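You operate a simulated robot arm through the tools that you are given. There is no shell and no other tool. Be economical: measure what you need, move in short steps, check, and stop when the job is done.

The job below is to be done with a simulated two-armed robot. You get a single attempt, and the scene is never put back.

JOB
Put three pumps of cream into the travel pot and lock the pump.
Fine: stand the pot in the grey tray, lid on; hold the bottle with one hand while the other turns its ring to LOCK.

The check looks at the end state, three seconds after you hand in, the way a careful person would. Anything else that was tipped, shoved, dropped, spilled or broken makes it a failure. A push-on lid holds only when it is set on centred and level and pressed home; a screw cap is set on level and turned clockwise until tight.

ROBOT AND FRAMES
Two 7-joint arms with two-finger parallel grippers on one trunk, on a base that drives. Base frame: it is fixed to the floor where the robot stands at the start and does not move with it; the origin is under the middle of the robot, x ahead of it, y to its left, z up. Lengths are in mm, angles in degrees, forces in N, time in s.
The left shoulder is at the start at [-82, 119, 851], the right one opposite. With the tool pointing down near the work surface each hand reaches from about 100 to 560 mm from the robot's upright axis, wherever it stands, measured 20 degrees to its own side. Places, roughly: cream ring [500, -100, 1100]; grey tray [500, -500, 900]. Payload 3.43 kg a hand.
The TCP of each hand is the grasp point between the finger pads, 30 mm short of the fingertips. In the tool frame z runs along the fingers and y along their closing line. The gripper opens to 94 mm. The fingers are 28 mm wide and 10 mm thick; the gripper's body (50 by 96 mm) begins 55 mm behind the TCP.
Orientation is that of the tool frame in the base frame, as a unit quaternion [x, y, z, w]. With the fingers straight down and closing along the base's y, the tool's x points along the base's -x, its y along +y and its z along -z.

CONTROLS
- The arms move only by the tool send_rows. It takes "left_increments", "right_increments" or both (then of equal length, played together; a hand with none holds still); each is a list of rows, each an object of numbers (a shift or turn left out is 0, a gripper value left out holds the last): "x", "y", "z": the shift along the base's x, y, z in mm; "rx", "ry", "rz": the turn, a rotation vector about the base's x, y, z in degrees; "claw": the closure, from 0 (fully open) to 1 (shut). In form: [{"x": .., "y": .., "z": .., "rx": .., "ry": .., "rz": .., "claw": ..}, ...]. A call has 1 to 12 rows; each row shifts and turns the commanded pose from where the row before left it. Each row takes 0.2 s and may step no farther than 50 mm and 8.6 degrees from the row before; otherwise, or with a gripper value out of range, the whole call is refused. Where a pose cannot be reached the arm comes as near as it can. A force on the tool above 50 N (or 10 N above the force at the start of the call, whichever is more), or a blocked arm, ends the call early, and 0.2 s more pass. Each finger travels about 153 mm/s and halts on what it meets, pressing with about 29 N; the grip force reading is that of the motor and also rises with nothing between the fingers. The clock runs only during rows and for 0.2 s after the last one: add rows that do not move to give the fingers time. It gives the time, the measured TCP pose, the force on the tool (base axes), the opening and the grip force at its end, in the units of the frame above (readings bear some noise), with the torque about the TCP (base axes, N m) and any sound that the robot's microphone picked up.
- Cameras (640 x 400 px; columns grow to the right, rows downward): "scene" is now at [15.5, -43.9, 1556]; the picture's right is [-0.58, -0.81, 0.00], its down [-0.65, 0.47, -0.60] and it looks along [0.48, -0.35, -0.80] (base axes); focal length 289 px, centre (320, 200). "left" rides on the left gripper at [76, -14, -102] in its tool frame; the picture's right is [0.18, 0.98, 0.00], its down [-0.75, 0.14, -0.64] and it looks along [-0.63, 0.12, 0.77] (tool axes); focal length 243 px, centre (320, 200). "right" rides on the right gripper at [76, 14, -102] in its tool frame; the picture's right is [-0.18, 0.98, 0.00], its down [-0.75, -0.14, -0.64] and it looks along [-0.63, -0.12, 0.77] (tool axes); focal length 243 px, centre (320, 200). There is no depth. A picture from a camera that has moved, and an enlarged one, comes with that camera's place and axes in the base frame and with its lens.
- camera(camera): a new picture of that camera. No time passes.
- raise_lower(by): slides the trunk up (or, below 0, down) by that many mm; the arms and the scene camera ride with it, the base frame stays. It gives what a move gives, with no picture.
- drive_base(legs): drives the robot by 1 to 6 legs, each [ahead, left, turn to the left] in mm, mm and degrees, along the robot's own axes; the way and the turn of a leg run together, so that a leg with both is an arc; at most 1500 mm and 180 degrees a leg. The arms and the cameras ride along, it lands a little off, and it stops where it bumps. It gives what a move gives.
- head_to(pan, tilt): turns the head with the scene camera to pan (to the left, within 143 degrees either way) and tilt (down, from -29 to 69), counted from straight ahead of the robot. It gives what a move gives.
- inspect(camera, box): a new picture of the part [left, top, right, bottom] of that camera's present view, enlarged. No time passes.
- hand_in(): hands the job in; it is judged then, once.

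Work in short steps. Places have to be worked out from the pictures, the camera data and where the tool is seen: move nearer, look again, correct. Check each grasp and each placing, and mend what went wrong. You have 120 turns and 88 pictures in all, those below and enlarged ones among them. Open the grippers and draw the arms clear of the work before you hand the job in, unless the task says otherwise; then end with one line.

The tools are called after "Call:" by a JSON object that holds its "fn" and its "kwargs". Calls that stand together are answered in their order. send_rows: Moves the arms, as the interface text tells. Its arguments: {"type":"object","properties":{"left_increments":{"type":"array"},"right_increments":{"type":"array"}},"required":[]} The other tools are called the same way: raise_lower (by) slides the trunk up or down; drive_base (legs) drives the base; head_to (pan, tilt) turns the head that bears the scene camera; camera (camera) takes a picture; inspect (camera, box) takes an enlarged picture of a part of a camera's view; hand_in () hands the job in.

At the start:

```text
time: 0.0
left_eef_pos: [362.7, 10.4, 999.8]
left_orientation: [0.0, 1.0, -0.001, 0.0]
left_ft_force: [-0.1, 0.2, 0.2]
left_moment: [0.0, -0.02, 0.02]
left_grip_width: 94.1
left_grasp_force: 0.1
right_eef_pos: [284.3, -320.8, 1000.6]
right_orientation: [0.0, 1.0, 0.001, 0.0]
right_ft_force: [0.0, -0.4, -0.1]
right_moment: [0.04, 0.01, 0.01]
right_grip_width: 93.8
right_grasp_force: 0.1
trunk travel left (down, up): [-275.0, 60.0]
robot x, y, heading: [-1.1, -1.2, -0.0]
head pan, tilt: [-35.6, 53.4]
```

scene: 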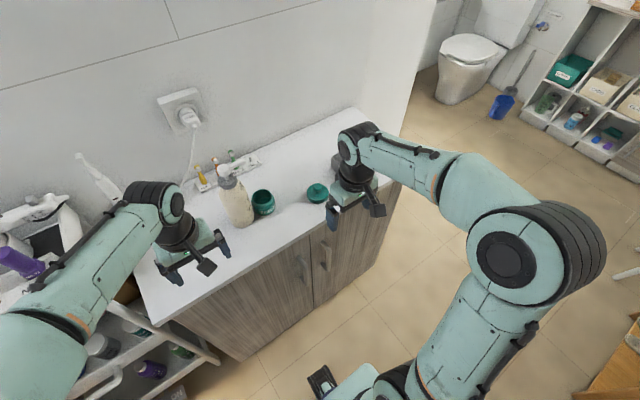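
right: 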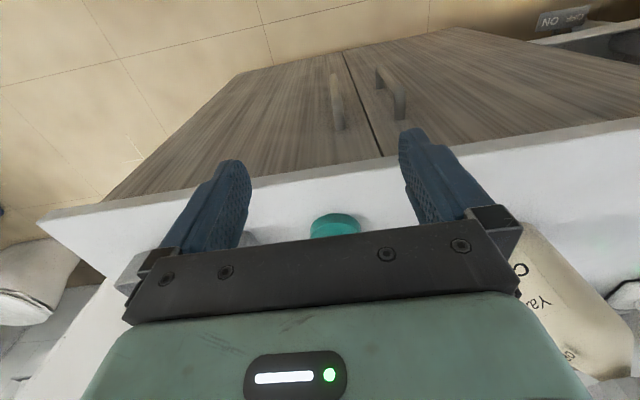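
left: 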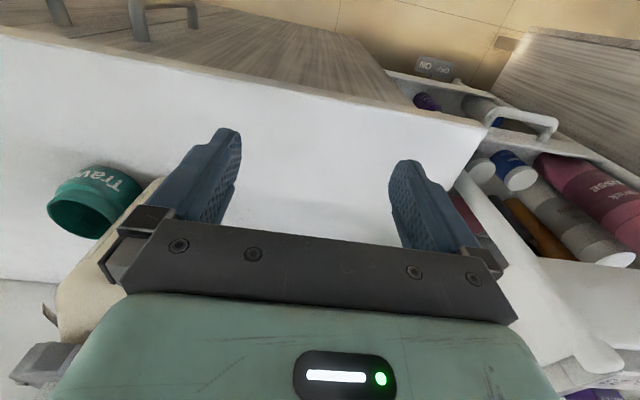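

The scene shows a cream pump bottle, a teal pot beside it and a teal lid. I'll enlarge that part of the view.

Call:
{"fn": "inspect", "kwargs": {"camera": "scene", "box": [180, 130, 350, 236]}}

Call:
{"fn": "inspect", "kwargs": {"camera": "scene", "box": [320, 80, 420, 240]}}

```text
3.76 times, centred on (265, 183) of scene
camera zoom: at [15.5, -43.9, 1556.0], right [-0.58, -0.81, 0.0], down [-0.65, 0.47, -0.6], along [0.48, -0.35, -0.8], focal length 1088 px, centre (527, 264)
```

zoom: 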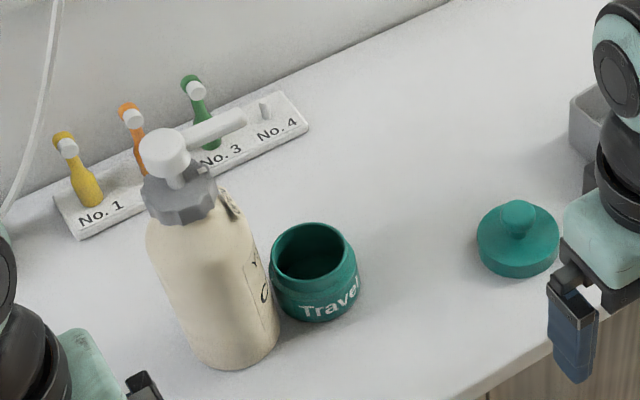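

```text
2.50 times, centred on (370, 160) of scene
camera zoom: at [15.5, -43.9, 1556.0], right [-0.58, -0.81, 0.0], down [-0.65, 0.47, -0.6], along [0.48, -0.35, -0.8], focal length 723 px, centre (195, 300)
```

zoom: 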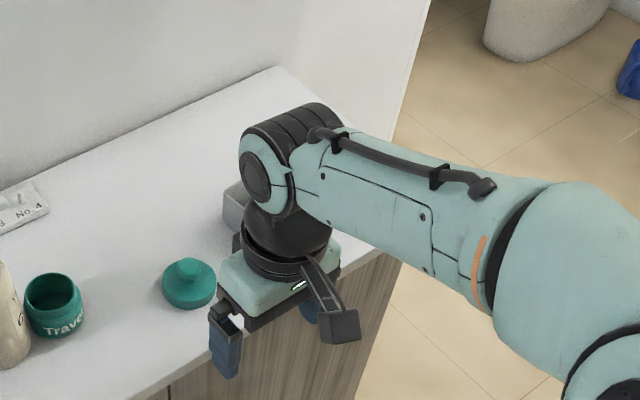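

Triangulating puts the pot mouth near (481,-195,940) and the lid near (415,-328). I'll turn the right hand so its camera looks toward +y at the bottle, staying high over the counter.

Call:
{"fn": "send_rows", "kwargs": {"right_increments": [{"x": 4, "y": -10, "z": 5, "rz": 8}, {"x": 4, "y": -10, "z": 5, "rz": 8}, {"x": 4, "y": -10, "z": 5, "rz": 8}, {"x": 4, "y": -10, "z": 5, "rz": 8}, {"x": 4, "y": -10, "z": 5, "rz": 8}, {"x": 4, "y": -10, "rz": 8}, {"x": 4, "y": -10, "rz": 8}, {"x": 4, "y": -10, "rz": 8}, {"x": 4, "y": -10, "rz": 8}, {"x": 4, "y": -10, "rz": 8}]}}

Call:
{"fn": "camera", "kwargs": {"camera": "right"}}

Call:
{"fn": "camera", "kwargs": {"camera": "scene"}}

```text
time: 2.2
left_eef_pos: [362.3, 10.3, 1000.9]
left_orientation: [0.0, 1.0, 0.0, 0.0]
left_ft_force: [0.6, 0.8, 0.0]
left_moment: [-0.01, 0.04, 0.0]
left_grip_width: 93.9
left_grasp_force: 0.1
right_eef_pos: [325.1, -421.9, 1025.4]
right_orientation: [-0.643, 0.766, 0.0, 0.0]
right_ft_force: [0.0, -0.4, 0.5]
right_moment: [0.01, 0.02, 0.01]
right_grip_width: 94.1
right_grasp_force: 0.2
trunk travel left (down, up): [-275.0, 60.0]
robot x, y, heading: [-2.9, -0.9, -0.1]
head pan, tilt: [-35.6, 53.4]
```

```text
82 pictures are left
camera right: at [298.7, -495.6, 1127.7], right [-0.94, 0.35, 0.0], down [0.27, 0.72, 0.64], along [0.22, 0.6, -0.77], focal length 243 px, centre (320, 200)
```

right: 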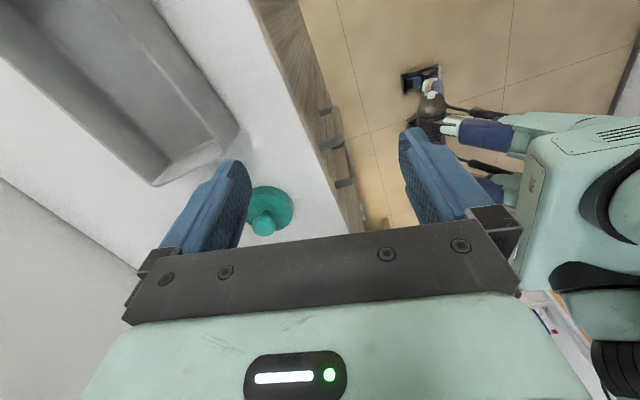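

```text
81 pictures are left
camera scene: at [15.7, -44.1, 1556.0], right [-0.58, -0.81, 0.0], down [-0.65, 0.47, -0.6], along [0.48, -0.35, -0.8], focal length 289 px, centre (320, 200)
```

scene: 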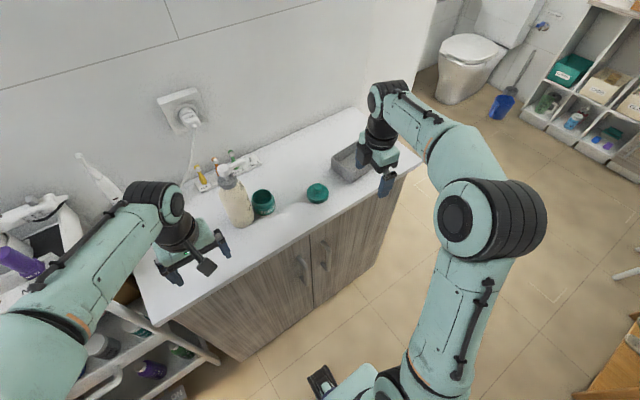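

Now the tray, lid, pot and bottle are all visible. The tray is beyond reach, so I'll drive the base right by 230 mm, which also gives a second viewpoint for triangulating.

Call:
{"fn": "drive_base", "kwargs": {"legs": [[0, -230, 0]]}}

Call:
{"fn": "head_to", "kwargs": {"pan": 5, "tilt": 48}}

Call:
{"fn": "camera", "kwargs": {"camera": "scene"}}

```text
time: 4.8
left_eef_pos: [365.3, -211.9, 1001.4]
left_orientation: [-0.006, 1.0, 0.0, -0.001]
left_ft_force: [-0.2, -0.6, 1.2]
left_moment: [-0.01, 0.03, 0.01]
left_grip_width: 94.1
left_grasp_force: 0.1
right_eef_pos: [331.3, -644.2, 1025.2]
right_orientation: [-0.647, 0.762, 0.0, 0.0]
right_ft_force: [0.5, -0.2, 0.1]
right_moment: [0.0, 0.0, -0.01]
right_grip_width: 94.2
right_grasp_force: 0.0
trunk travel left (down, up): [-275.0, 60.0]
robot x, y, heading: [2.8, -228.5, 0.6]
head pan, tilt: [-35.6, 53.4]
```

```text
time: 5.9
left_eef_pos: [365.2, -212.1, 999.6]
left_orientation: [-0.006, 1.0, -0.001, 0.0]
left_ft_force: [0.0, -0.3, 0.1]
left_moment: [0.01, 0.0, 0.02]
left_grip_width: 93.8
left_grasp_force: 0.0
right_eef_pos: [331.4, -642.6, 1024.7]
right_orientation: [-0.647, 0.762, 0.0, 0.0]
right_ft_force: [0.7, -0.3, -1.0]
right_moment: [0.0, 0.0, 0.0]
right_grip_width: 94.0
right_grasp_force: 0.1
trunk travel left (down, up): [-275.0, 60.0]
robot x, y, heading: [4.9, -224.4, 0.6]
head pan, tilt: [5.0, 48.0]
```

```text
80 pictures are left
camera scene: at [35.3, -219.7, 1563.2], right [0.1, -1.0, 0.0], down [-0.74, -0.07, -0.67], along [0.67, 0.07, -0.74], focal length 289 px, centre (320, 200)
```

scene: 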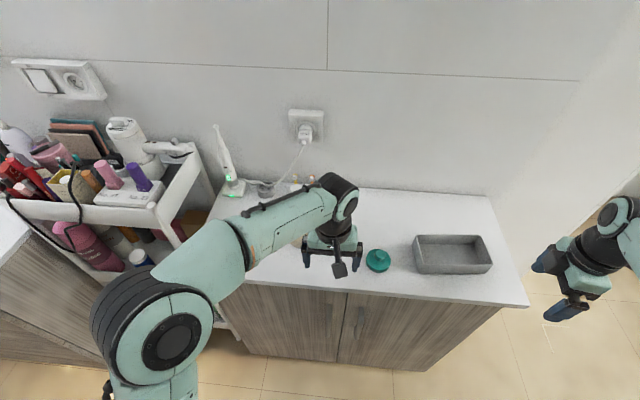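

The left arm hides the bottle. I'll draw it back and to the left, then look again.

Call:
{"fn": "send_rows", "kwargs": {"left_increments": [{"x": -30, "y": 20}, {"x": -30, "y": 30}, {"x": -20, "y": 40}, {"x": 0, "y": 45}, {"x": 0, "y": 45}, {"x": 0, "y": 45}]}}

Call:
{"fn": "inspect", "kwargs": {"camera": "scene", "box": [220, 150, 400, 290]}}

```text
time: 7.3
left_eef_pos: [282.8, 13.4, 1001.0]
left_orientation: [-0.005, 1.0, 0.0, -0.001]
left_ft_force: [0.3, 0.7, -0.3]
left_moment: [0.0, 0.02, 0.03]
left_grip_width: 94.2
left_grasp_force: 0.0
right_eef_pos: [331.1, -644.1, 1026.6]
right_orientation: [-0.647, 0.762, 0.0, 0.0]
right_ft_force: [-0.3, 0.2, -0.4]
right_moment: [-0.01, -0.03, 0.01]
right_grip_width: 94.0
right_grasp_force: 0.0
trunk travel left (down, up): [-275.0, 60.0]
robot x, y, heading: [-0.1, -224.0, 0.6]
head pan, tilt: [5.0, 48.0]
```

```text
2.86 times, centred on (310, 220) of scene
camera zoom: at [35.2, -218.7, 1563.2], right [0.1, -1.0, 0.0], down [-0.74, -0.07, -0.67], along [0.67, 0.07, -0.74], focal length 826 px, centre (349, 143)
```

zoom: 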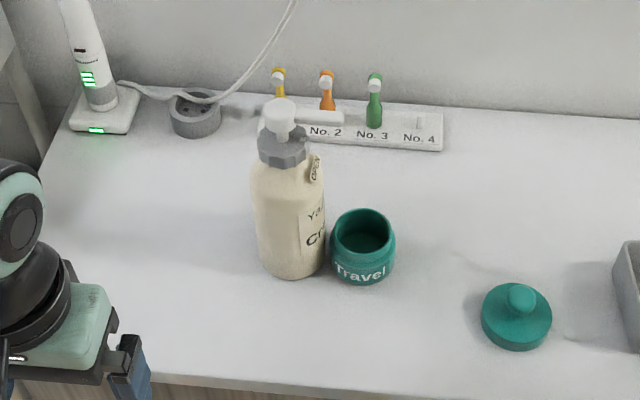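

From the two views I get the pump head top at about (477,-122,1100), nozzle tip (475,-169,1098) and pot rim centre (474,-188,954). I'll look closer at the ring and its labels.

Call:
{"fn": "inspect", "kwargs": {"camera": "scene", "box": [300, 178, 348, 208]}}

Call:
{"fn": "inspect", "kwargs": {"camera": "scene", "box": [290, 180, 370, 250]}}

Call:
{"fn": "inspect", "kwargs": {"camera": "scene", "box": [350, 210, 530, 320]}}

```text
13.33 times, centred on (324, 193) of scene
camera zoom: at [35.2, -218.7, 1563.2], right [0.1, -1.0, 0.0], down [-0.74, -0.07, -0.67], along [0.67, 0.07, -0.74], focal length 3854 px, centre (267, 293)
```

zoom: 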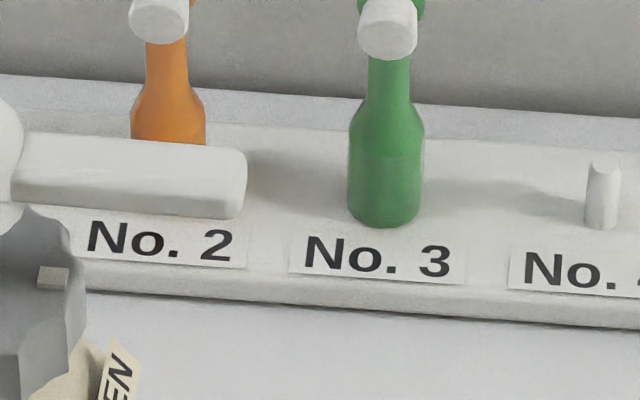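

```text
5.71 times, centred on (330, 215) of scene
camera zoom: at [35.2, -218.7, 1563.2], right [0.1, -1.0, 0.0], down [-0.74, -0.07, -0.67], along [0.67, 0.07, -0.74], focal length 1652 px, centre (263, 114)
```

zoom: 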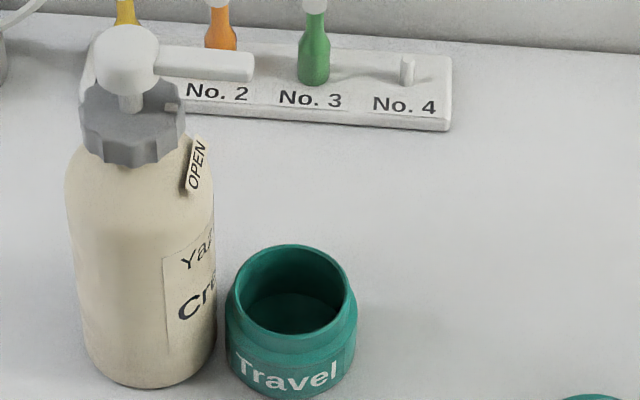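

```text
3.56 times, centred on (440, 265) of scene
camera zoom: at [35.2, -218.7, 1563.2], right [0.1, -1.0, 0.0], down [-0.74, -0.07, -0.67], along [0.67, 0.07, -0.74], focal length 1028 px, centre (-107, -31)
```

zoom: 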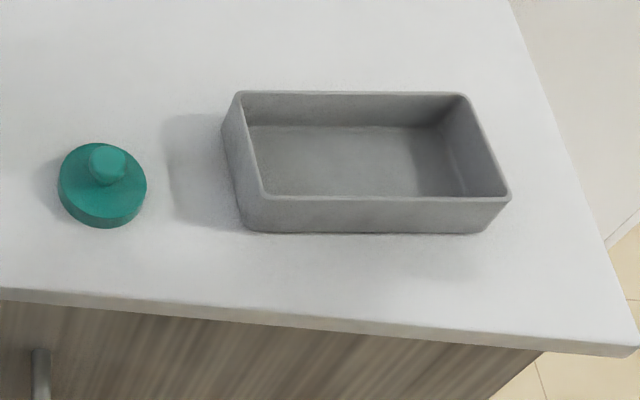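

The ring's white mark sits at OPEN, on the -y side. I need to find LOCK on the other side, so I'll raise the left hand and look down on the bottle from the left.

Call:
{"fn": "send_rows", "kwargs": {"left_increments": [{"z": 45}, {"z": 45}, {"z": 45}, {"z": 45}, {"z": 35, "x": 20}, {"x": 45, "y": -5}, {"x": 45, "y": -5}, {"x": 45, "y": -5}, {"x": 15, "y": -5}]}}

Call:
{"fn": "camera", "kwargs": {"camera": "left"}}

```text
time: 9.3
left_eef_pos: [396.4, -16.8, 1204.4]
left_orientation: [-0.006, 1.0, -0.001, -0.001]
left_ft_force: [-0.2, 0.0, -0.4]
left_moment: [0.01, 0.0, 0.0]
left_grip_width: 93.8
left_grasp_force: 0.0
left hand out of reach, approached as far as the arm can: row 7, 8, 9
right_eef_pos: [332.0, -644.5, 1025.3]
right_orientation: [-0.647, 0.762, 0.0, 0.0]
right_ft_force: [0.3, -0.2, -0.6]
right_moment: [0.01, 0.01, -0.03]
right_grip_width: 94.0
right_grasp_force: 0.0
trunk travel left (down, up): [-275.0, 60.0]
robot x, y, heading: [-1.1, -223.7, 0.7]
head pan, tilt: [5.0, 48.0]
```

```text
75 pictures are left
camera left: at [318.8, -31.5, 1305.3], right [-0.19, 0.98, 0.0], down [0.75, 0.15, 0.64], along [0.63, 0.12, -0.77], focal length 243 px, centre (320, 200)
```

left: 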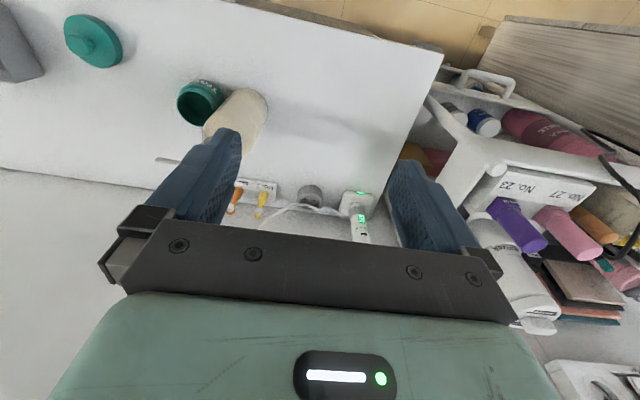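

The hand is at its reach limit at this height. I'll drive forward 80 mm and look at the left view again.

Call:
{"fn": "drive_base", "kwargs": {"legs": [[80, 0, 0]]}}

Call:
{"fn": "camera", "kwargs": {"camera": "left"}}

```text
time: 10.3
left_eef_pos: [475.2, -14.4, 1202.4]
left_orientation: [-0.007, 1.0, -0.001, -0.002]
left_ft_force: [-0.1, -0.3, 0.4]
left_moment: [-0.01, 0.04, 0.01]
left_grip_width: 94.0
left_grasp_force: 0.0
right_eef_pos: [411.2, -643.5, 1026.1]
right_orientation: [-0.648, 0.762, 0.0, 0.0]
right_ft_force: [0.2, 0.9, -0.3]
right_moment: [0.03, 0.01, 0.03]
right_grip_width: 93.9
right_grasp_force: 0.0
trunk travel left (down, up): [-275.0, 60.0]
robot x, y, heading: [83.3, -224.9, 0.6]
head pan, tilt: [5.0, 48.0]
```

```text
74 pictures are left
camera left: at [397.9, -28.7, 1305.0], right [-0.2, 0.98, 0.0], down [0.75, 0.15, 0.64], along [0.63, 0.13, -0.77], focal length 243 px, centre (320, 200)
```

left: 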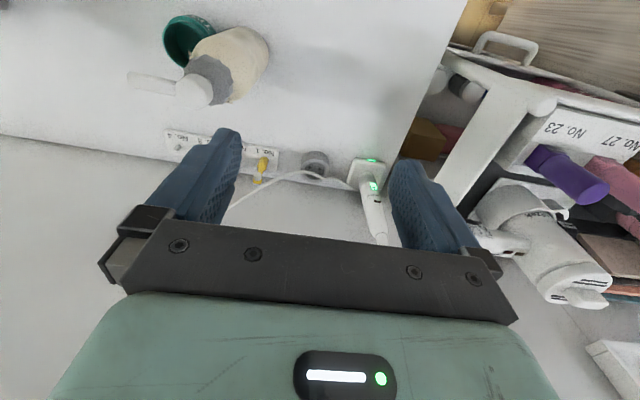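

Now the bottle is seen from its +y side; I'll enlarge the ring.

Call:
{"fn": "inspect", "kwargs": {"camera": "left", "box": [120, 10, 290, 120]}}

Call:
{"fn": "inspect", "kwargs": {"camera": "scene", "box": [270, 190, 370, 260]}}

```text
3.64 times, centred on (205, 65) of left
camera zoom: at [397.9, -28.7, 1305.0], right [-0.2, 0.98, 0.0], down [0.75, 0.15, 0.64], along [0.63, 0.13, -0.77], focal length 882 px, centre (738, 691)
```

zoom: 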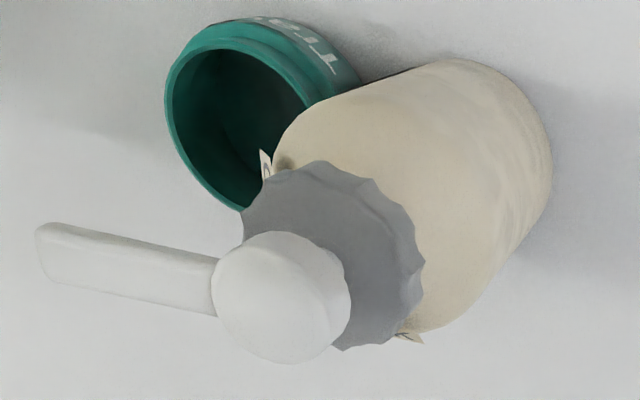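

```text
5.71 times, centred on (320, 225) of scene
camera zoom: at [115.4, -218.5, 1563.1], right [0.1, -1.0, 0.0], down [-0.74, -0.07, -0.67], along [0.67, 0.07, -0.74], focal length 1652 px, centre (320, 57)
```

zoom: 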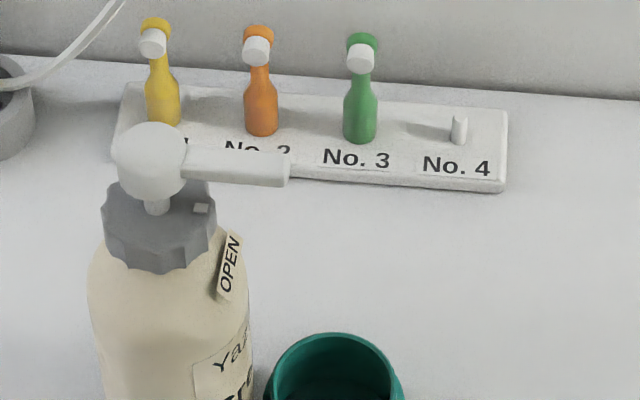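

There is a second label (LOCK, presumably) on the far +x/+y side of the shoulder. I'll raise the trunk and turn the left hand so that it looks back from that side.

Call:
{"fn": "raise_lower", "kwargs": {"by": 60}}

Call:
{"fn": "send_rows", "kwargs": {"left_increments": [{"rz": -8.4, "z": -4, "y": 2}, {"rz": -8.4, "z": -4, "y": 2}, {"rz": -8.4, "z": -4, "y": 2}, {"rz": -8.4, "z": -4, "y": 2}, {"rz": -8.4, "z": -4}, {"rz": -8.4, "z": -4}, {"rz": -8.4, "z": -4}, {"rz": -8.4, "z": -4}, {"rz": -8.4, "z": -4}, {"rz": -8.4, "z": -4}, {"rz": -8.4, "z": -4}, {"rz": -8.4}]}}

Call:
{"fn": "camera", "kwargs": {"camera": "left"}}

```text
time: 11.3
left_eef_pos: [474.9, -14.4, 1263.8]
left_orientation: [-0.007, 1.0, -0.001, 0.0]
left_ft_force: [-0.3, -0.9, 0.1]
left_moment: [-0.01, -0.03, -0.03]
left_grip_width: 94.1
left_grasp_force: 0.1
right_eef_pos: [410.0, -644.2, 1085.7]
right_orientation: [-0.647, 0.762, 0.0, 0.0]
right_ft_force: [-0.3, 1.0, -0.3]
right_moment: [-0.02, 0.01, 0.0]
right_grip_width: 93.8
right_grasp_force: 0.1
trunk travel left (down, up): [-335.0, 0.0]
robot x, y, heading: [80.7, -223.7, 0.7]
head pan, tilt: [5.0, 48.0]
```

```text
time: 13.9
left_eef_pos: [476.0, -5.0, 1219.7]
left_orientation: [0.767, 0.642, 0.0, -0.002]
left_ft_force: [-0.1, -0.1, 0.9]
left_moment: [0.0, 0.0, 0.01]
left_grip_width: 94.1
left_grasp_force: 0.2
right_eef_pos: [410.6, -643.7, 1085.7]
right_orientation: [-0.647, 0.762, 0.0, 0.0]
right_ft_force: [-0.1, 0.7, 0.6]
right_moment: [0.02, -0.05, -0.03]
right_grip_width: 93.9
right_grasp_force: 0.0
trunk travel left (down, up): [-335.0, 0.0]
robot x, y, heading: [81.5, -225.5, 0.8]
head pan, tilt: [5.0, 48.0]
```

```text
71 pictures are left
camera left: at [472.3, 71.9, 1321.2], right [1.0, 0.01, 0.0], down [0.01, -0.77, 0.64], along [0.0, -0.64, -0.77], focal length 243 px, centre (320, 200)
```

left: 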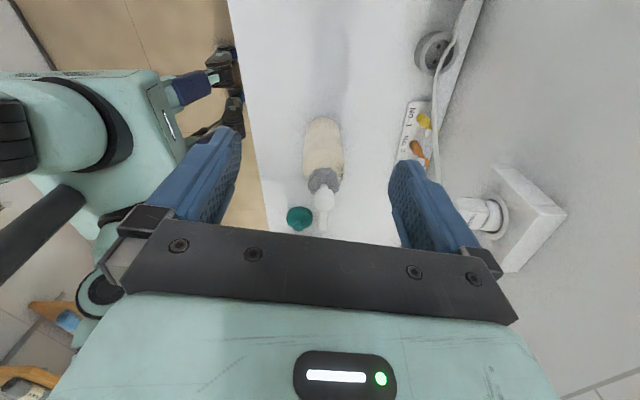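

The bottle is centred between the fingers in this view; enlarge it.

Call:
{"fn": "inspect", "kwargs": {"camera": "left", "box": [280, 110, 370, 230]}}

```text
3.33 times, centred on (325, 170) of left
camera zoom: at [472.3, 71.9, 1321.2], right [1.0, 0.01, 0.0], down [0.01, -0.77, 0.64], along [0.0, -0.64, -0.77], focal length 809 px, centre (303, 300)
```

zoom: 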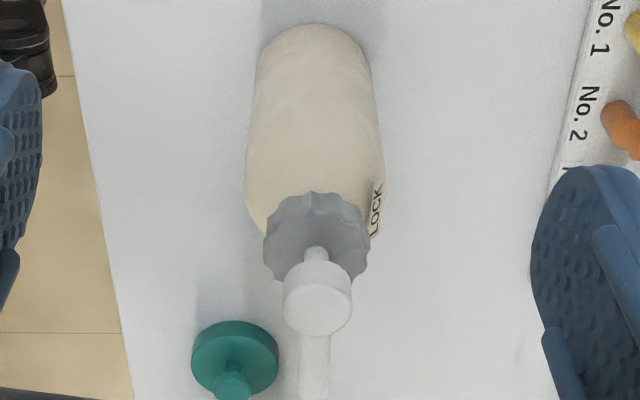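

LOCK faces about +20° azimuth and OPEN about -115°, so the ring turns roughly 135° counter-clockwise. Next I'll check the nozzle against the pot mouth with the right hand's camera from the -y side, keeping high.

Call:
{"fn": "send_rows", "kwargs": {"right_increments": [{"z": 40}, {"z": 40}, {"z": 35, "y": 10}, {"y": 45, "x": 4}, {"y": 45, "x": 4}, {"y": 45, "x": 4}, {"y": 45, "x": 4}, {"y": 45, "x": 4}, {"y": 45, "x": 4}, {"y": 45, "x": 4}, {"y": 45, "x": 4}]}}

Call:
{"fn": "camera", "kwargs": {"camera": "right"}}

```text
time: 16.3
left_eef_pos: [474.7, -4.8, 1219.1]
left_orientation: [0.767, 0.642, 0.0, -0.001]
left_ft_force: [0.2, 0.0, 0.3]
left_moment: [0.0, 0.0, -0.01]
left_grip_width: 94.2
left_grasp_force: 0.1
right_eef_pos: [443.3, -273.0, 1199.2]
right_orientation: [-0.646, 0.763, -0.001, -0.001]
right_ft_force: [0.6, 0.1, 0.6]
right_moment: [0.0, 0.04, 0.01]
right_grip_width: 93.8
right_grasp_force: 0.1
trunk travel left (down, up): [-335.0, 0.0]
robot x, y, heading: [78.8, -226.3, 0.6]
head pan, tilt: [5.0, 48.0]
```

```text
69 pictures are left
camera right: at [418.2, -347.2, 1300.8], right [-0.94, 0.34, 0.0], down [0.26, 0.72, 0.64], along [0.22, 0.6, -0.77], focal length 243 px, centre (320, 200)
```

right: 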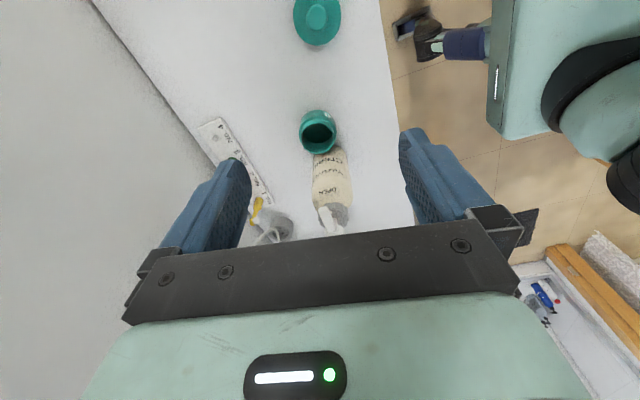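

Call:
{"fn": "inspect", "kwargs": {"camera": "right", "box": [270, 95, 380, 240]}}

```text
2.76 times, centred on (325, 168) of right
camera zoom: at [418.2, -347.2, 1300.8], right [-0.94, 0.34, 0.0], down [0.26, 0.72, 0.64], along [0.22, 0.6, -0.77], focal length 669 px, centre (306, 290)
```

zoom: 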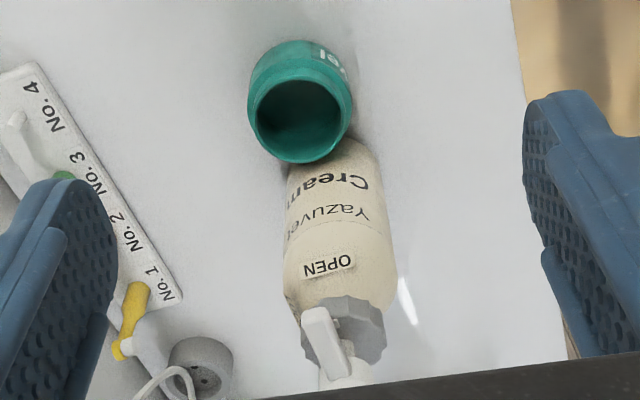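

The nozzle end is about 17 mm to the bottle side of the pot's centre, so the pot should move some 3–4 mm toward the bottle. I'll tilt the right hand 40° with the fingers straddling the pot along x, to hold it there while pumping, and stop at a pre-approach pose first.

Call:
{"fn": "send_rows", "kwargs": {"right_increments": [{"rz": 4.7, "x": 8, "y": -8}, {"rz": 4.7, "x": 8, "y": -8}, {"rx": 8, "x": 8, "z": -20}, {"rx": 8, "x": 8, "z": -25}, {"rx": 8, "z": -30}, {"rx": 8, "z": -30}, {"rx": 8, "z": -30}, {"z": 0}]}}

Call:
{"fn": "camera", "kwargs": {"camera": "right"}}

Call:
{"fn": "camera", "kwargs": {"camera": "scene"}}

```text
time: 18.1
left_eef_pos: [473.7, -5.8, 1219.1]
left_orientation: [0.767, 0.642, 0.0, -0.002]
left_ft_force: [-0.8, 0.3, 0.0]
left_moment: [0.02, 0.01, 0.0]
left_grip_width: 94.0
left_grasp_force: 0.1
right_eef_pos: [472.0, -289.6, 1066.3]
right_orientation: [0.664, -0.664, -0.242, -0.243]
right_ft_force: [-0.9, 0.1, 0.4]
right_moment: [0.02, 0.02, -0.01]
right_grip_width: 94.0
right_grasp_force: 0.1
trunk travel left (down, up): [-335.0, 0.0]
robot x, y, heading: [84.9, -225.3, 0.4]
head pan, tilt: [5.0, 48.0]
```

```text
67 pictures are left
camera right: at [459.7, -414.2, 1095.9], right [-0.98, 0.14, 0.12], down [0.14, 0.16, 0.98], along [0.12, 0.98, -0.18], focal length 243 px, centre (320, 200)
```

right: 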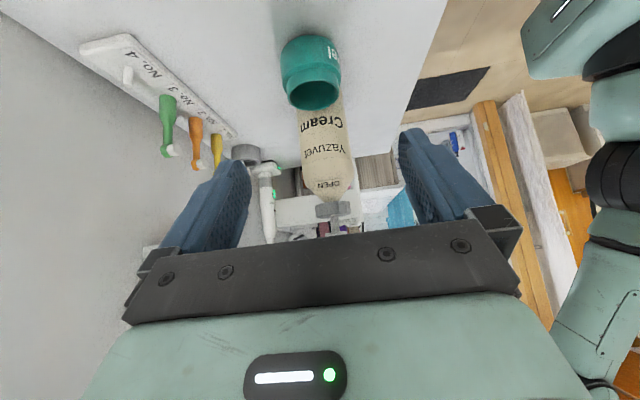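

```text
66 pictures are left
camera scene: at [113.7, -218.1, 1626.4], right [0.1, -1.0, 0.0], down [-0.74, -0.07, -0.67], along [0.67, 0.07, -0.74], focal length 289 px, centre (320, 200)
```

scene: 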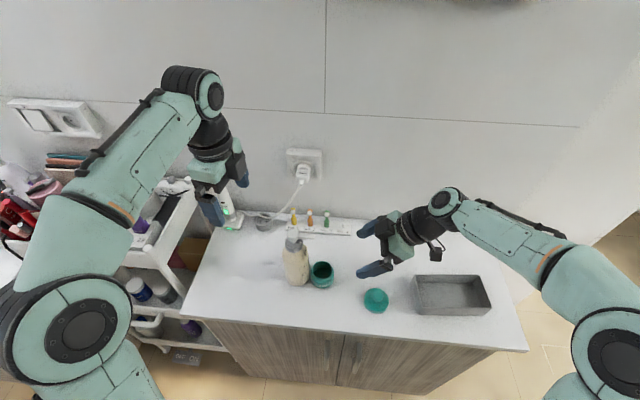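

Aligned well. The pot is about 5–6 mm more to +x than the hand. I'll advance along the tool axis most of the way, with fingers fully open, then look.

Call:
{"fn": "send_rows", "kwargs": {"right_increments": [{"x": 2, "y": 20, "z": -25}, {"x": 2, "y": 20, "z": -25}, {"x": 1, "y": 20, "z": -24}, {"y": 8, "z": -10}]}}

Call:
{"fn": "camera", "kwargs": {"camera": "right"}}

```text
time: 19.1
left_eef_pos: [474.1, -5.7, 1219.9]
left_orientation: [0.767, 0.642, 0.0, -0.001]
left_ft_force: [0.7, 0.4, -0.9]
left_moment: [-0.01, -0.01, -0.02]
left_grip_width: 94.0
left_grasp_force: 0.1
right_eef_pos: [479.0, -222.3, 984.6]
right_orientation: [0.665, -0.664, -0.242, -0.242]
right_ft_force: [-0.3, -0.1, -0.5]
right_moment: [-0.01, -0.02, 0.0]
right_grip_width: 94.1
right_grasp_force: 0.1
trunk travel left (down, up): [-335.0, 0.0]
robot x, y, heading: [81.9, -223.0, 1.1]
head pan, tilt: [5.0, 48.0]
```

```text
65 pictures are left
camera right: at [464.5, -346.2, 1013.7], right [-0.98, 0.14, 0.12], down [0.14, 0.16, 0.98], along [0.12, 0.98, -0.18], focal length 243 px, centre (320, 200)
```

right: 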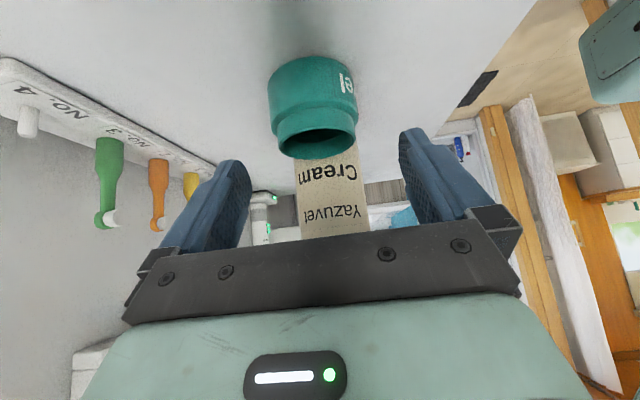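

The pot's x agrees with the hand's (479). Go in the rest of the way and close gently.

Call:
{"fn": "send_rows", "kwargs": {"right_increments": [{"y": 15, "z": -20}, {"y": 15, "z": -20}, {}, {"claw": 0.2}, {"claw": 0.3}, {"claw": 0.5}, {"claw": 0.5}]}}

Call:
{"fn": "camera", "kwargs": {"camera": "right"}}

Call:
{"fn": "inspect", "kwargs": {"camera": "scene", "box": [260, 210, 380, 300]}}

```text
time: 20.7
left_eef_pos: [474.4, -4.8, 1219.3]
left_orientation: [0.767, 0.642, 0.001, -0.001]
left_ft_force: [0.1, -0.1, -0.4]
left_moment: [0.0, 0.02, 0.01]
left_grip_width: 94.1
left_grasp_force: 0.0
right_eef_pos: [477.6, -192.3, 943.4]
right_orientation: [0.665, -0.664, -0.241, -0.242]
right_ft_force: [-0.4, 1.0, 0.7]
right_moment: [0.03, 0.1, -0.03]
right_grip_width: 61.4
right_grasp_force: 29.1
trunk travel left (down, up): [-335.0, 0.0]
robot x, y, heading: [79.8, -223.3, 0.6]
head pan, tilt: [5.0, 48.0]
```

```text
64 pictures are left
camera right: at [465.3, -318.2, 972.4], right [-0.98, 0.14, 0.12], down [0.14, 0.16, 0.98], along [0.12, 0.98, -0.18], focal length 243 px, centre (320, 200)
```

right: 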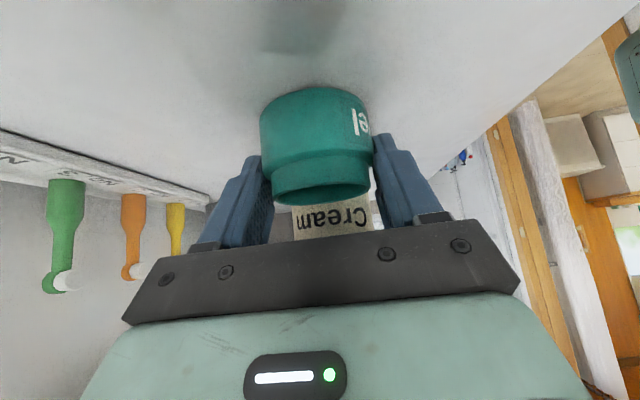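

```text
4.44 times, centred on (320, 255) of scene
camera zoom: at [114.0, -218.5, 1626.4], right [0.1, -1.0, 0.0], down [-0.74, -0.07, -0.67], along [0.67, 0.07, -0.74], focal length 1285 px, centre (320, -44)
```

zoom: 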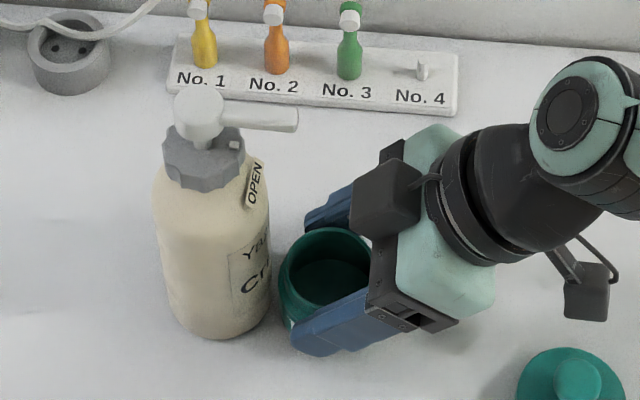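

Pot is held (61 mm). There's about a 5 mm gap to the bottle, so I'll slide it 4 mm toward the bottle.

Call:
{"fn": "send_rows", "kwargs": {"right_increments": [{"y": 2, "z": 1}, {"y": 2}, {}]}}

Call:
{"fn": "inspect", "kwargs": {"camera": "scene", "box": [260, 210, 380, 300]}}

```text
time: 21.5
left_eef_pos: [474.1, -5.7, 1220.4]
left_orientation: [0.766, 0.642, 0.0, -0.002]
left_ft_force: [0.4, 0.5, -0.8]
left_moment: [0.02, -0.02, -0.04]
left_grip_width: 94.1
left_grasp_force: 0.0
right_eef_pos: [479.0, -188.1, 943.3]
right_orientation: [0.665, -0.664, -0.242, -0.243]
right_ft_force: [-0.3, -2.2, 0.2]
right_moment: [-0.1, 0.05, 0.02]
right_grip_width: 61.2
right_grasp_force: 29.5
trunk travel left (down, up): [-335.0, 0.0]
robot x, y, heading: [83.7, -224.7, 0.8]
head pan, tilt: [5.0, 48.0]
```

```text
4.44 times, centred on (320, 255) of scene
camera zoom: at [113.9, -219.0, 1626.4], right [0.1, -1.0, 0.0], down [-0.74, -0.07, -0.67], along [0.67, 0.07, -0.74], focal length 1285 px, centre (320, -44)
```

zoom: 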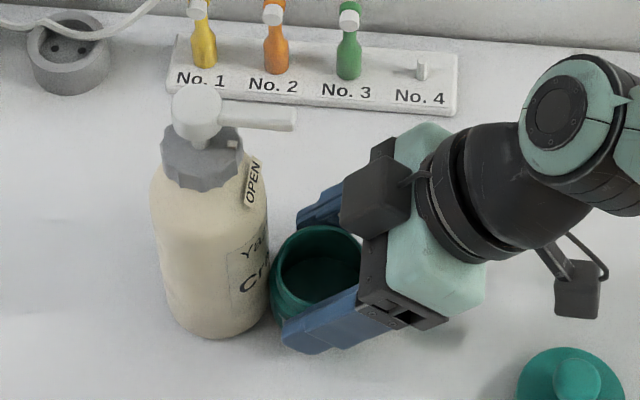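

Pot is now against the bottle's side. Now I'll bring the left hand, shut, above the pump head at (478,-122), about 25 mm above contact.

Call:
{"fn": "send_rows", "kwargs": {"left_increments": [{"claw": 1, "y": -30}, {"y": -40, "x": 2}, {"y": -40, "x": 2}, {"y": -7}, {"z": -30}, {"z": -30}, {}]}}

Call:
{"fn": "inspect", "kwargs": {"camera": "scene", "box": [260, 180, 380, 270]}}

Call:
{"fn": "camera", "kwargs": {"camera": "left"}}

```text
time: 23.1
left_eef_pos: [479.9, -125.1, 1158.5]
left_orientation: [0.766, 0.642, 0.001, -0.002]
left_ft_force: [-0.7, 0.0, -0.4]
left_moment: [-0.01, -0.02, 0.02]
left_grip_width: 0.1
left_grasp_force: 29.4
right_eef_pos: [479.1, -188.4, 943.9]
right_orientation: [0.665, -0.664, -0.242, -0.243]
right_ft_force: [-1.4, 0.4, 0.7]
right_moment: [0.01, 0.01, 0.02]
right_grip_width: 61.5
right_grasp_force: 29.2
trunk travel left (down, up): [-335.0, 0.0]
robot x, y, heading: [82.0, -223.1, 0.6]
head pan, tilt: [5.0, 48.0]
```

```text
4.44 times, centred on (320, 225) of scene
camera zoom: at [114.0, -218.6, 1626.4], right [0.1, -1.0, 0.0], down [-0.74, -0.07, -0.67], along [0.67, 0.07, -0.74], focal length 1285 px, centre (320, 89)
```

zoom: 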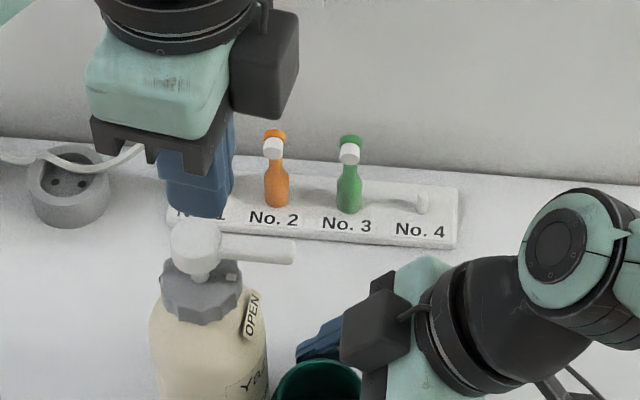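

```text
60 pictures are left
camera left: at [478.1, -47.0, 1259.6], right [1.0, 0.01, 0.0], down [0.01, -0.77, 0.64], along [0.01, -0.64, -0.77], focal length 243 px, centre (320, 200)
```

left: 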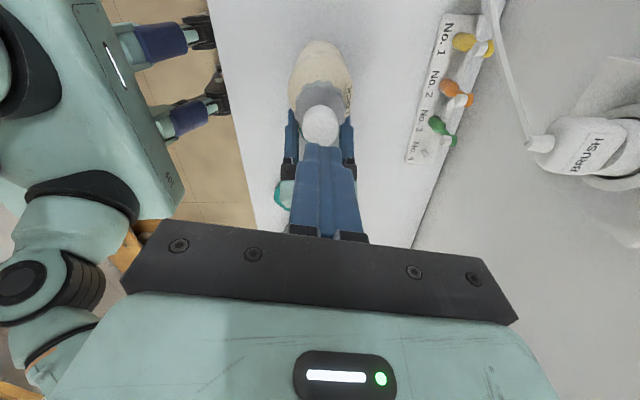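

The fingers are centred over the head within a couple of mm. I'll come down to just above contact and then press slowly, watching the force.

Call:
{"fn": "send_rows", "kwargs": {"left_increments": [{"y": 2, "x": -1, "z": -15}, {"z": -8}, {"z": -3}, {"z": -3}, {"z": -3}, {}]}}

```text
time: 24.5
left_eef_pos: [477.4, -121.5, 1126.3]
left_orientation: [0.766, 0.642, 0.0, -0.002]
left_ft_force: [0.6, 0.7, 1.9]
left_moment: [-0.01, -0.02, 0.0]
left_grip_width: 0.0
left_grasp_force: 28.9
right_eef_pos: [480.0, -188.4, 942.8]
right_orientation: [0.665, -0.664, -0.241, -0.242]
right_ft_force: [-0.8, -0.2, 0.2]
right_moment: [-0.01, 0.06, 0.02]
right_grip_width: 61.0
right_grasp_force: 29.9
trunk travel left (down, up): [-335.0, 0.0]
robot x, y, heading: [79.8, -224.8, 0.6]
head pan, tilt: [5.0, 48.0]
```

Slight force (1.9 N), just touching perhaps. Continue down in small steps.

Call:
{"fn": "send_rows", "kwargs": {"left_increments": [{"z": -3}, {"z": -3}, {}]}}

Call:
{"fn": "inspect", "kwargs": {"camera": "scene", "box": [280, 200, 360, 260]}}

```text
time: 25.3
left_eef_pos: [477.2, -120.7, 1122.0]
left_orientation: [0.767, 0.642, 0.001, -0.002]
left_ft_force: [-1.5, -0.3, 3.8]
left_moment: [0.01, 0.05, 0.0]
left_grip_width: 0.3
left_grasp_force: 29.5
right_eef_pos: [479.3, -188.8, 943.2]
right_orientation: [0.665, -0.664, -0.241, -0.242]
right_ft_force: [-1.6, 0.0, 0.8]
right_moment: [-0.01, 0.04, 0.01]
right_grip_width: 61.3
right_grasp_force: 29.3
trunk travel left (down, up): [-335.0, 0.0]
robot x, y, heading: [82.3, -224.6, 0.6]
head pan, tilt: [5.0, 48.0]
```

```text
6.67 times, centred on (320, 230) of scene
camera zoom: at [113.5, -218.7, 1626.4], right [0.1, -1.0, 0.0], down [-0.74, -0.07, -0.67], along [0.67, 0.07, -0.74], focal length 1927 px, centre (320, 0)
```

zoom: 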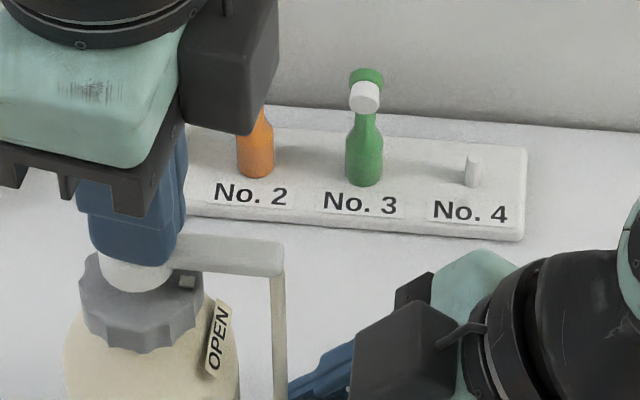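

Cream is already flowing from the nozzle tip. I'll finish the stroke until the force rises, and check where it lands.

Call:
{"fn": "send_rows", "kwargs": {"left_increments": [{"z": -3}, {"z": -3}, {"z": -3}, {}]}}

Call:
{"fn": "inspect", "kwargs": {"camera": "scene", "box": [280, 215, 360, 295]}}

```text
time: 26.3
left_eef_pos: [477.0, -121.3, 1114.7]
left_orientation: [0.766, 0.642, 0.002, 0.001]
left_ft_force: [-0.5, 0.4, 27.8]
left_moment: [0.07, 0.02, 0.01]
left_grip_width: 0.0
left_grasp_force: 28.5
right_eef_pos: [477.7, -187.8, 944.4]
right_orientation: [0.665, -0.664, -0.242, -0.242]
right_ft_force: [-0.6, -0.2, -0.1]
right_moment: [0.02, 0.02, -0.03]
right_grip_width: 61.5
right_grasp_force: 28.3
trunk travel left (down, up): [-335.0, 0.0]
robot x, y, heading: [83.4, -223.0, 0.5]
head pan, tilt: [5.0, 48.0]
```

```text
5.00 times, centred on (320, 255) of scene
camera zoom: at [112.0, -219.0, 1626.6], right [0.1, -1.0, 0.0], down [-0.74, -0.07, -0.67], along [0.67, 0.07, -0.74], focal length 1445 px, centre (320, -75)
```

zoom: 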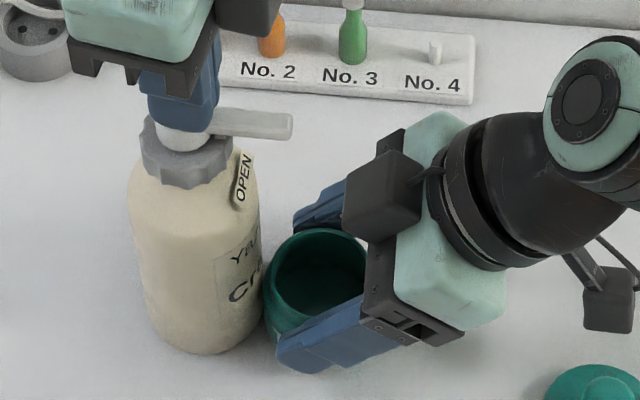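

The stroke bottomed out (28 N at TCP z 1115). Release fully and check pot and surface for the cream before going on.

Call:
{"fn": "send_rows", "kwargs": {"left_increments": [{"z": 6}, {"z": 8}, {"z": 10}, {"z": 10}, {}, {}]}}

Call:
{"fn": "inspect", "kwargs": {"camera": "scene", "box": [290, 240, 350, 290]}}

```text
time: 27.7
left_eef_pos: [477.9, -121.1, 1146.2]
left_orientation: [0.767, 0.642, 0.0, -0.001]
left_ft_force: [0.3, -0.2, 0.2]
left_moment: [0.0, 0.04, -0.03]
left_grip_width: 0.0
left_grasp_force: 29.3
right_eef_pos: [479.5, -187.9, 942.0]
right_orientation: [0.665, -0.664, -0.242, -0.242]
right_ft_force: [-1.9, -1.1, 1.9]
right_moment: [-0.02, 0.17, 0.02]
right_grip_width: 61.5
right_grasp_force: 29.2
trunk travel left (down, up): [-335.0, 0.0]
robot x, y, heading: [80.8, -224.5, 0.6]
head pan, tilt: [5.0, 48.0]
```

```text
8.00 times, centred on (320, 265) of scene
camera zoom: at [113.8, -218.8, 1626.4], right [0.1, -1.0, 0.0], down [-0.74, -0.07, -0.67], along [0.67, 0.07, -0.74], focal length 2312 px, centre (320, -320)
```

zoom: 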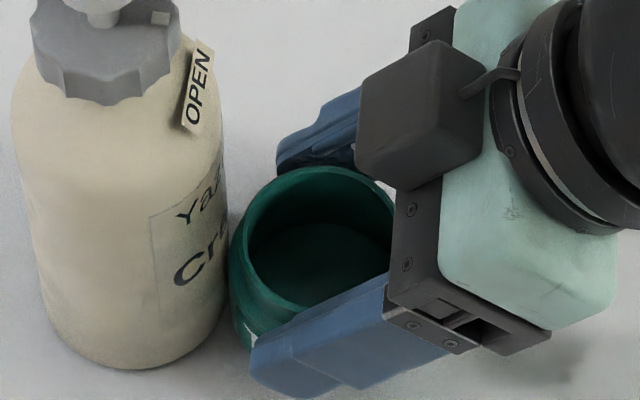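

No spill on the counter; the landing spot is hidden behind the pot's front rim. I'll do the second full press and look mid-stroke.

Call:
{"fn": "send_rows", "kwargs": {"left_increments": [{"z": -10}, {"z": -6}, {"z": -4}, {"z": -4}, {"z": -4}]}}

Call:
{"fn": "inspect", "kwargs": {"camera": "scene", "box": [285, 215, 355, 290]}}

Call:
{"fn": "send_rows", "kwargs": {"left_increments": [{"z": -3}, {"z": -3}, {}, {}]}}

```text
time: 28.9
left_eef_pos: [476.5, -120.4, 1120.1]
left_orientation: [0.767, 0.642, 0.0, 0.0]
left_ft_force: [-2.0, -0.8, 4.7]
left_moment: [-0.04, 0.04, -0.04]
left_grip_width: 0.1
left_grasp_force: 28.7
right_eef_pos: [479.2, -189.9, 943.1]
right_orientation: [-0.664, 0.665, 0.241, 0.242]
right_ft_force: [1.2, 0.1, -0.1]
right_moment: [0.03, 0.04, 0.01]
right_grip_width: 61.4
right_grasp_force: 28.6
trunk travel left (down, up): [-335.0, 0.0]
robot x, y, heading: [77.7, -228.0, 0.7]
head pan, tilt: [5.0, 48.0]
```

```text
5.33 times, centred on (320, 252) of scene
camera zoom: at [113.5, -218.8, 1626.5], right [0.1, -1.0, 0.0], down [-0.74, -0.07, -0.67], along [0.67, 0.07, -0.74], focal length 1542 px, centre (320, -80)
```

zoom: 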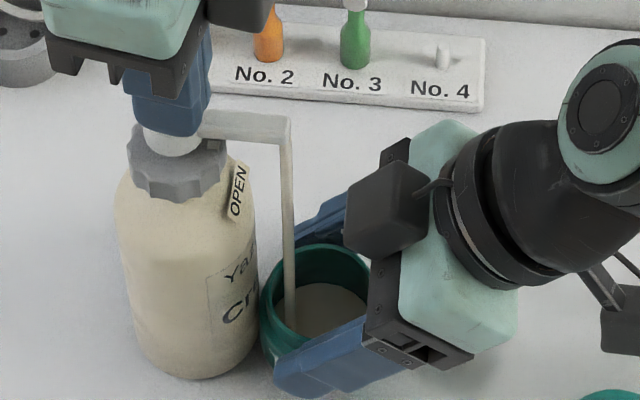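

```text
time: 29.9
left_eef_pos: [477.0, -119.9, 1115.2]
left_orientation: [0.767, 0.642, 0.002, 0.002]
left_ft_force: [1.4, -2.6, 22.5]
left_moment: [-0.04, -0.04, 0.01]
left_grip_width: 0.0
left_grasp_force: 29.7
right_eef_pos: [478.5, -188.5, 944.3]
right_orientation: [0.666, -0.663, -0.242, -0.242]
right_ft_force: [-0.3, 0.4, -0.1]
right_moment: [0.0, 0.0, 0.02]
right_grip_width: 61.0
right_grasp_force: 29.4
trunk travel left (down, up): [-335.0, 0.0]
robot x, y, heading: [82.5, -221.7, 0.6]
head pan, tilt: [5.0, 48.0]
```

Cream goes cleanly into the pot. Release after the second full stroke and look at the level.

Call:
{"fn": "inspect", "kwargs": {"camera": "scene", "box": [290, 240, 350, 290]}}

Call:
{"fn": "send_rows", "kwargs": {"left_increments": [{"z": 6}, {"z": 8}, {"z": 10}, {"z": 10}, {}, {}]}}

Call:
{"fn": "inspect", "kwargs": {"camera": "scene", "box": [290, 210, 350, 290]}}

```text
8.00 times, centred on (320, 265) of scene
camera zoom: at [112.6, -219.4, 1626.5], right [0.1, -1.0, 0.0], down [-0.74, -0.07, -0.67], along [0.67, 0.07, -0.74], focal length 2312 px, centre (320, -320)
```

zoom: 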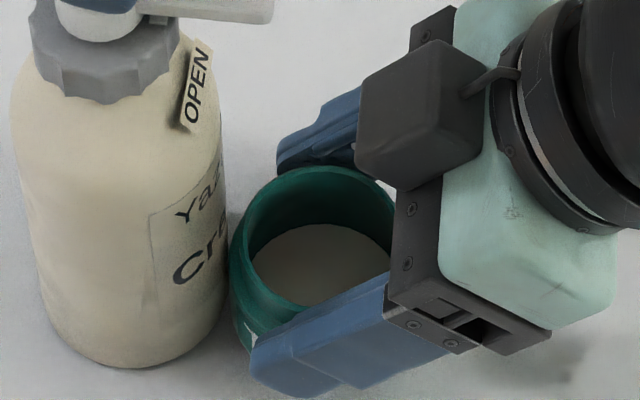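

```text
time: 31.3
left_eef_pos: [476.5, -119.7, 1147.7]
left_orientation: [0.766, 0.642, 0.0, -0.001]
left_ft_force: [-0.2, 0.3, 0.7]
left_moment: [-0.04, 0.02, 0.01]
left_grip_width: 0.0
left_grasp_force: 29.1
right_eef_pos: [480.2, -188.4, 943.2]
right_orientation: [0.665, -0.663, -0.243, -0.242]
right_ft_force: [-1.1, -0.2, 1.3]
right_moment: [-0.01, 0.19, 0.05]
right_grip_width: 61.2
right_grasp_force: 29.0
trunk travel left (down, up): [-335.0, 0.0]
robot x, y, heading: [81.9, -230.9, 0.9]
head pan, tilt: [5.0, 48.0]
```

```text
5.00 times, centred on (320, 250) of scene
camera zoom: at [113.8, -218.8, 1626.4], right [0.1, -1.0, 0.0], down [-0.74, -0.07, -0.67], along [0.67, 0.07, -0.74], focal length 1445 px, centre (320, -50)
```

zoom: 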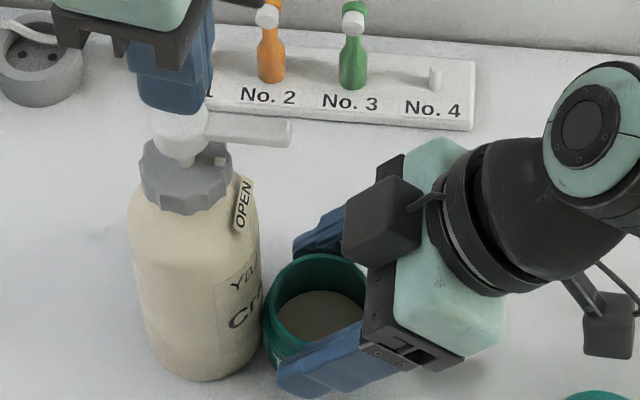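

Two full strokes done. Do the third press and compare the level.

Call:
{"fn": "send_rows", "kwargs": {"left_increments": [{"z": -10}, {"z": -6}, {"z": -4}, {"z": -4}, {"z": -4}, {"z": -3}, {"z": -3}, {}, {}]}}

Call:
{"fn": "inspect", "kwargs": {"camera": "scene", "box": [290, 240, 350, 290]}}

Call:
{"fn": "send_rows", "kwargs": {"left_increments": [{"z": 6}, {"z": 8}, {"z": 10}, {"z": 10}, {}, {}]}}

Call:
{"fn": "inspect", "kwargs": {"camera": "scene", "box": [290, 240, 350, 290]}}

```text
time: 33.3
left_eef_pos: [478.1, -121.6, 1114.2]
left_orientation: [0.766, 0.643, 0.001, 0.0]
left_ft_force: [0.0, 2.0, 25.5]
left_moment: [0.17, -0.03, 0.02]
left_grip_width: 0.0
left_grasp_force: 29.0
right_eef_pos: [477.9, -188.1, 944.5]
right_orientation: [0.665, -0.663, -0.243, -0.243]
right_ft_force: [-0.9, -0.5, 0.2]
right_moment: [-0.02, 0.02, -0.01]
right_grip_width: 61.0
right_grasp_force: 29.0
trunk travel left (down, up): [-335.0, 0.0]
robot x, y, heading: [80.7, -224.7, 0.8]
head pan, tilt: [5.0, 48.0]
```

```text
8.00 times, centred on (320, 265) of scene
camera zoom: at [112.5, -218.6, 1626.5], right [0.1, -1.0, 0.0], down [-0.74, -0.07, -0.67], along [0.67, 0.07, -0.74], focal length 2312 px, centre (320, -320)
```

zoom: 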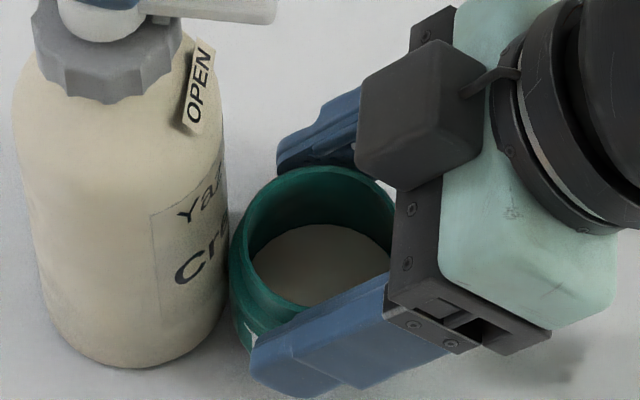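

```text
time: 34.7
left_eef_pos: [479.3, -120.1, 1149.0]
left_orientation: [0.766, 0.642, 0.0, -0.001]
left_ft_force: [-0.9, 0.4, -0.7]
left_moment: [0.01, 0.04, -0.01]
left_grip_width: 0.0
left_grasp_force: 28.9
right_eef_pos: [480.6, -187.9, 943.9]
right_orientation: [0.665, -0.664, -0.241, -0.242]
right_ft_force: [-0.4, -1.5, 1.9]
right_moment: [0.0, 0.13, 0.01]
right_grip_width: 61.4
right_grasp_force: 29.3
trunk travel left (down, up): [-335.0, 0.0]
robot x, y, heading: [81.9, -225.1, 0.6]
head pan, tilt: [5.0, 48.0]
```

```text
8.00 times, centred on (320, 265) of scene
camera zoom: at [113.7, -218.8, 1626.4], right [0.1, -1.0, 0.0], down [-0.74, -0.07, -0.67], along [0.67, 0.07, -0.74], focal length 2312 px, centre (320, -320)
```

zoom: 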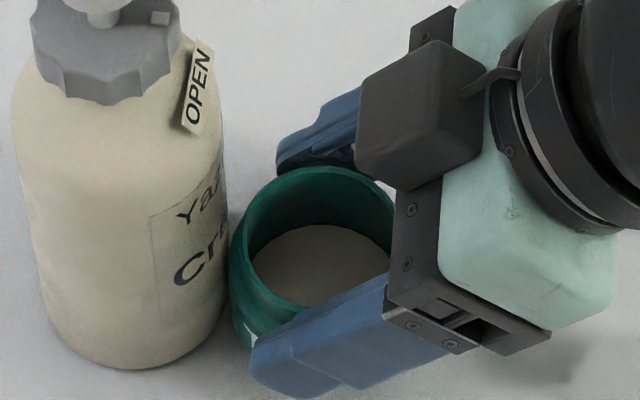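

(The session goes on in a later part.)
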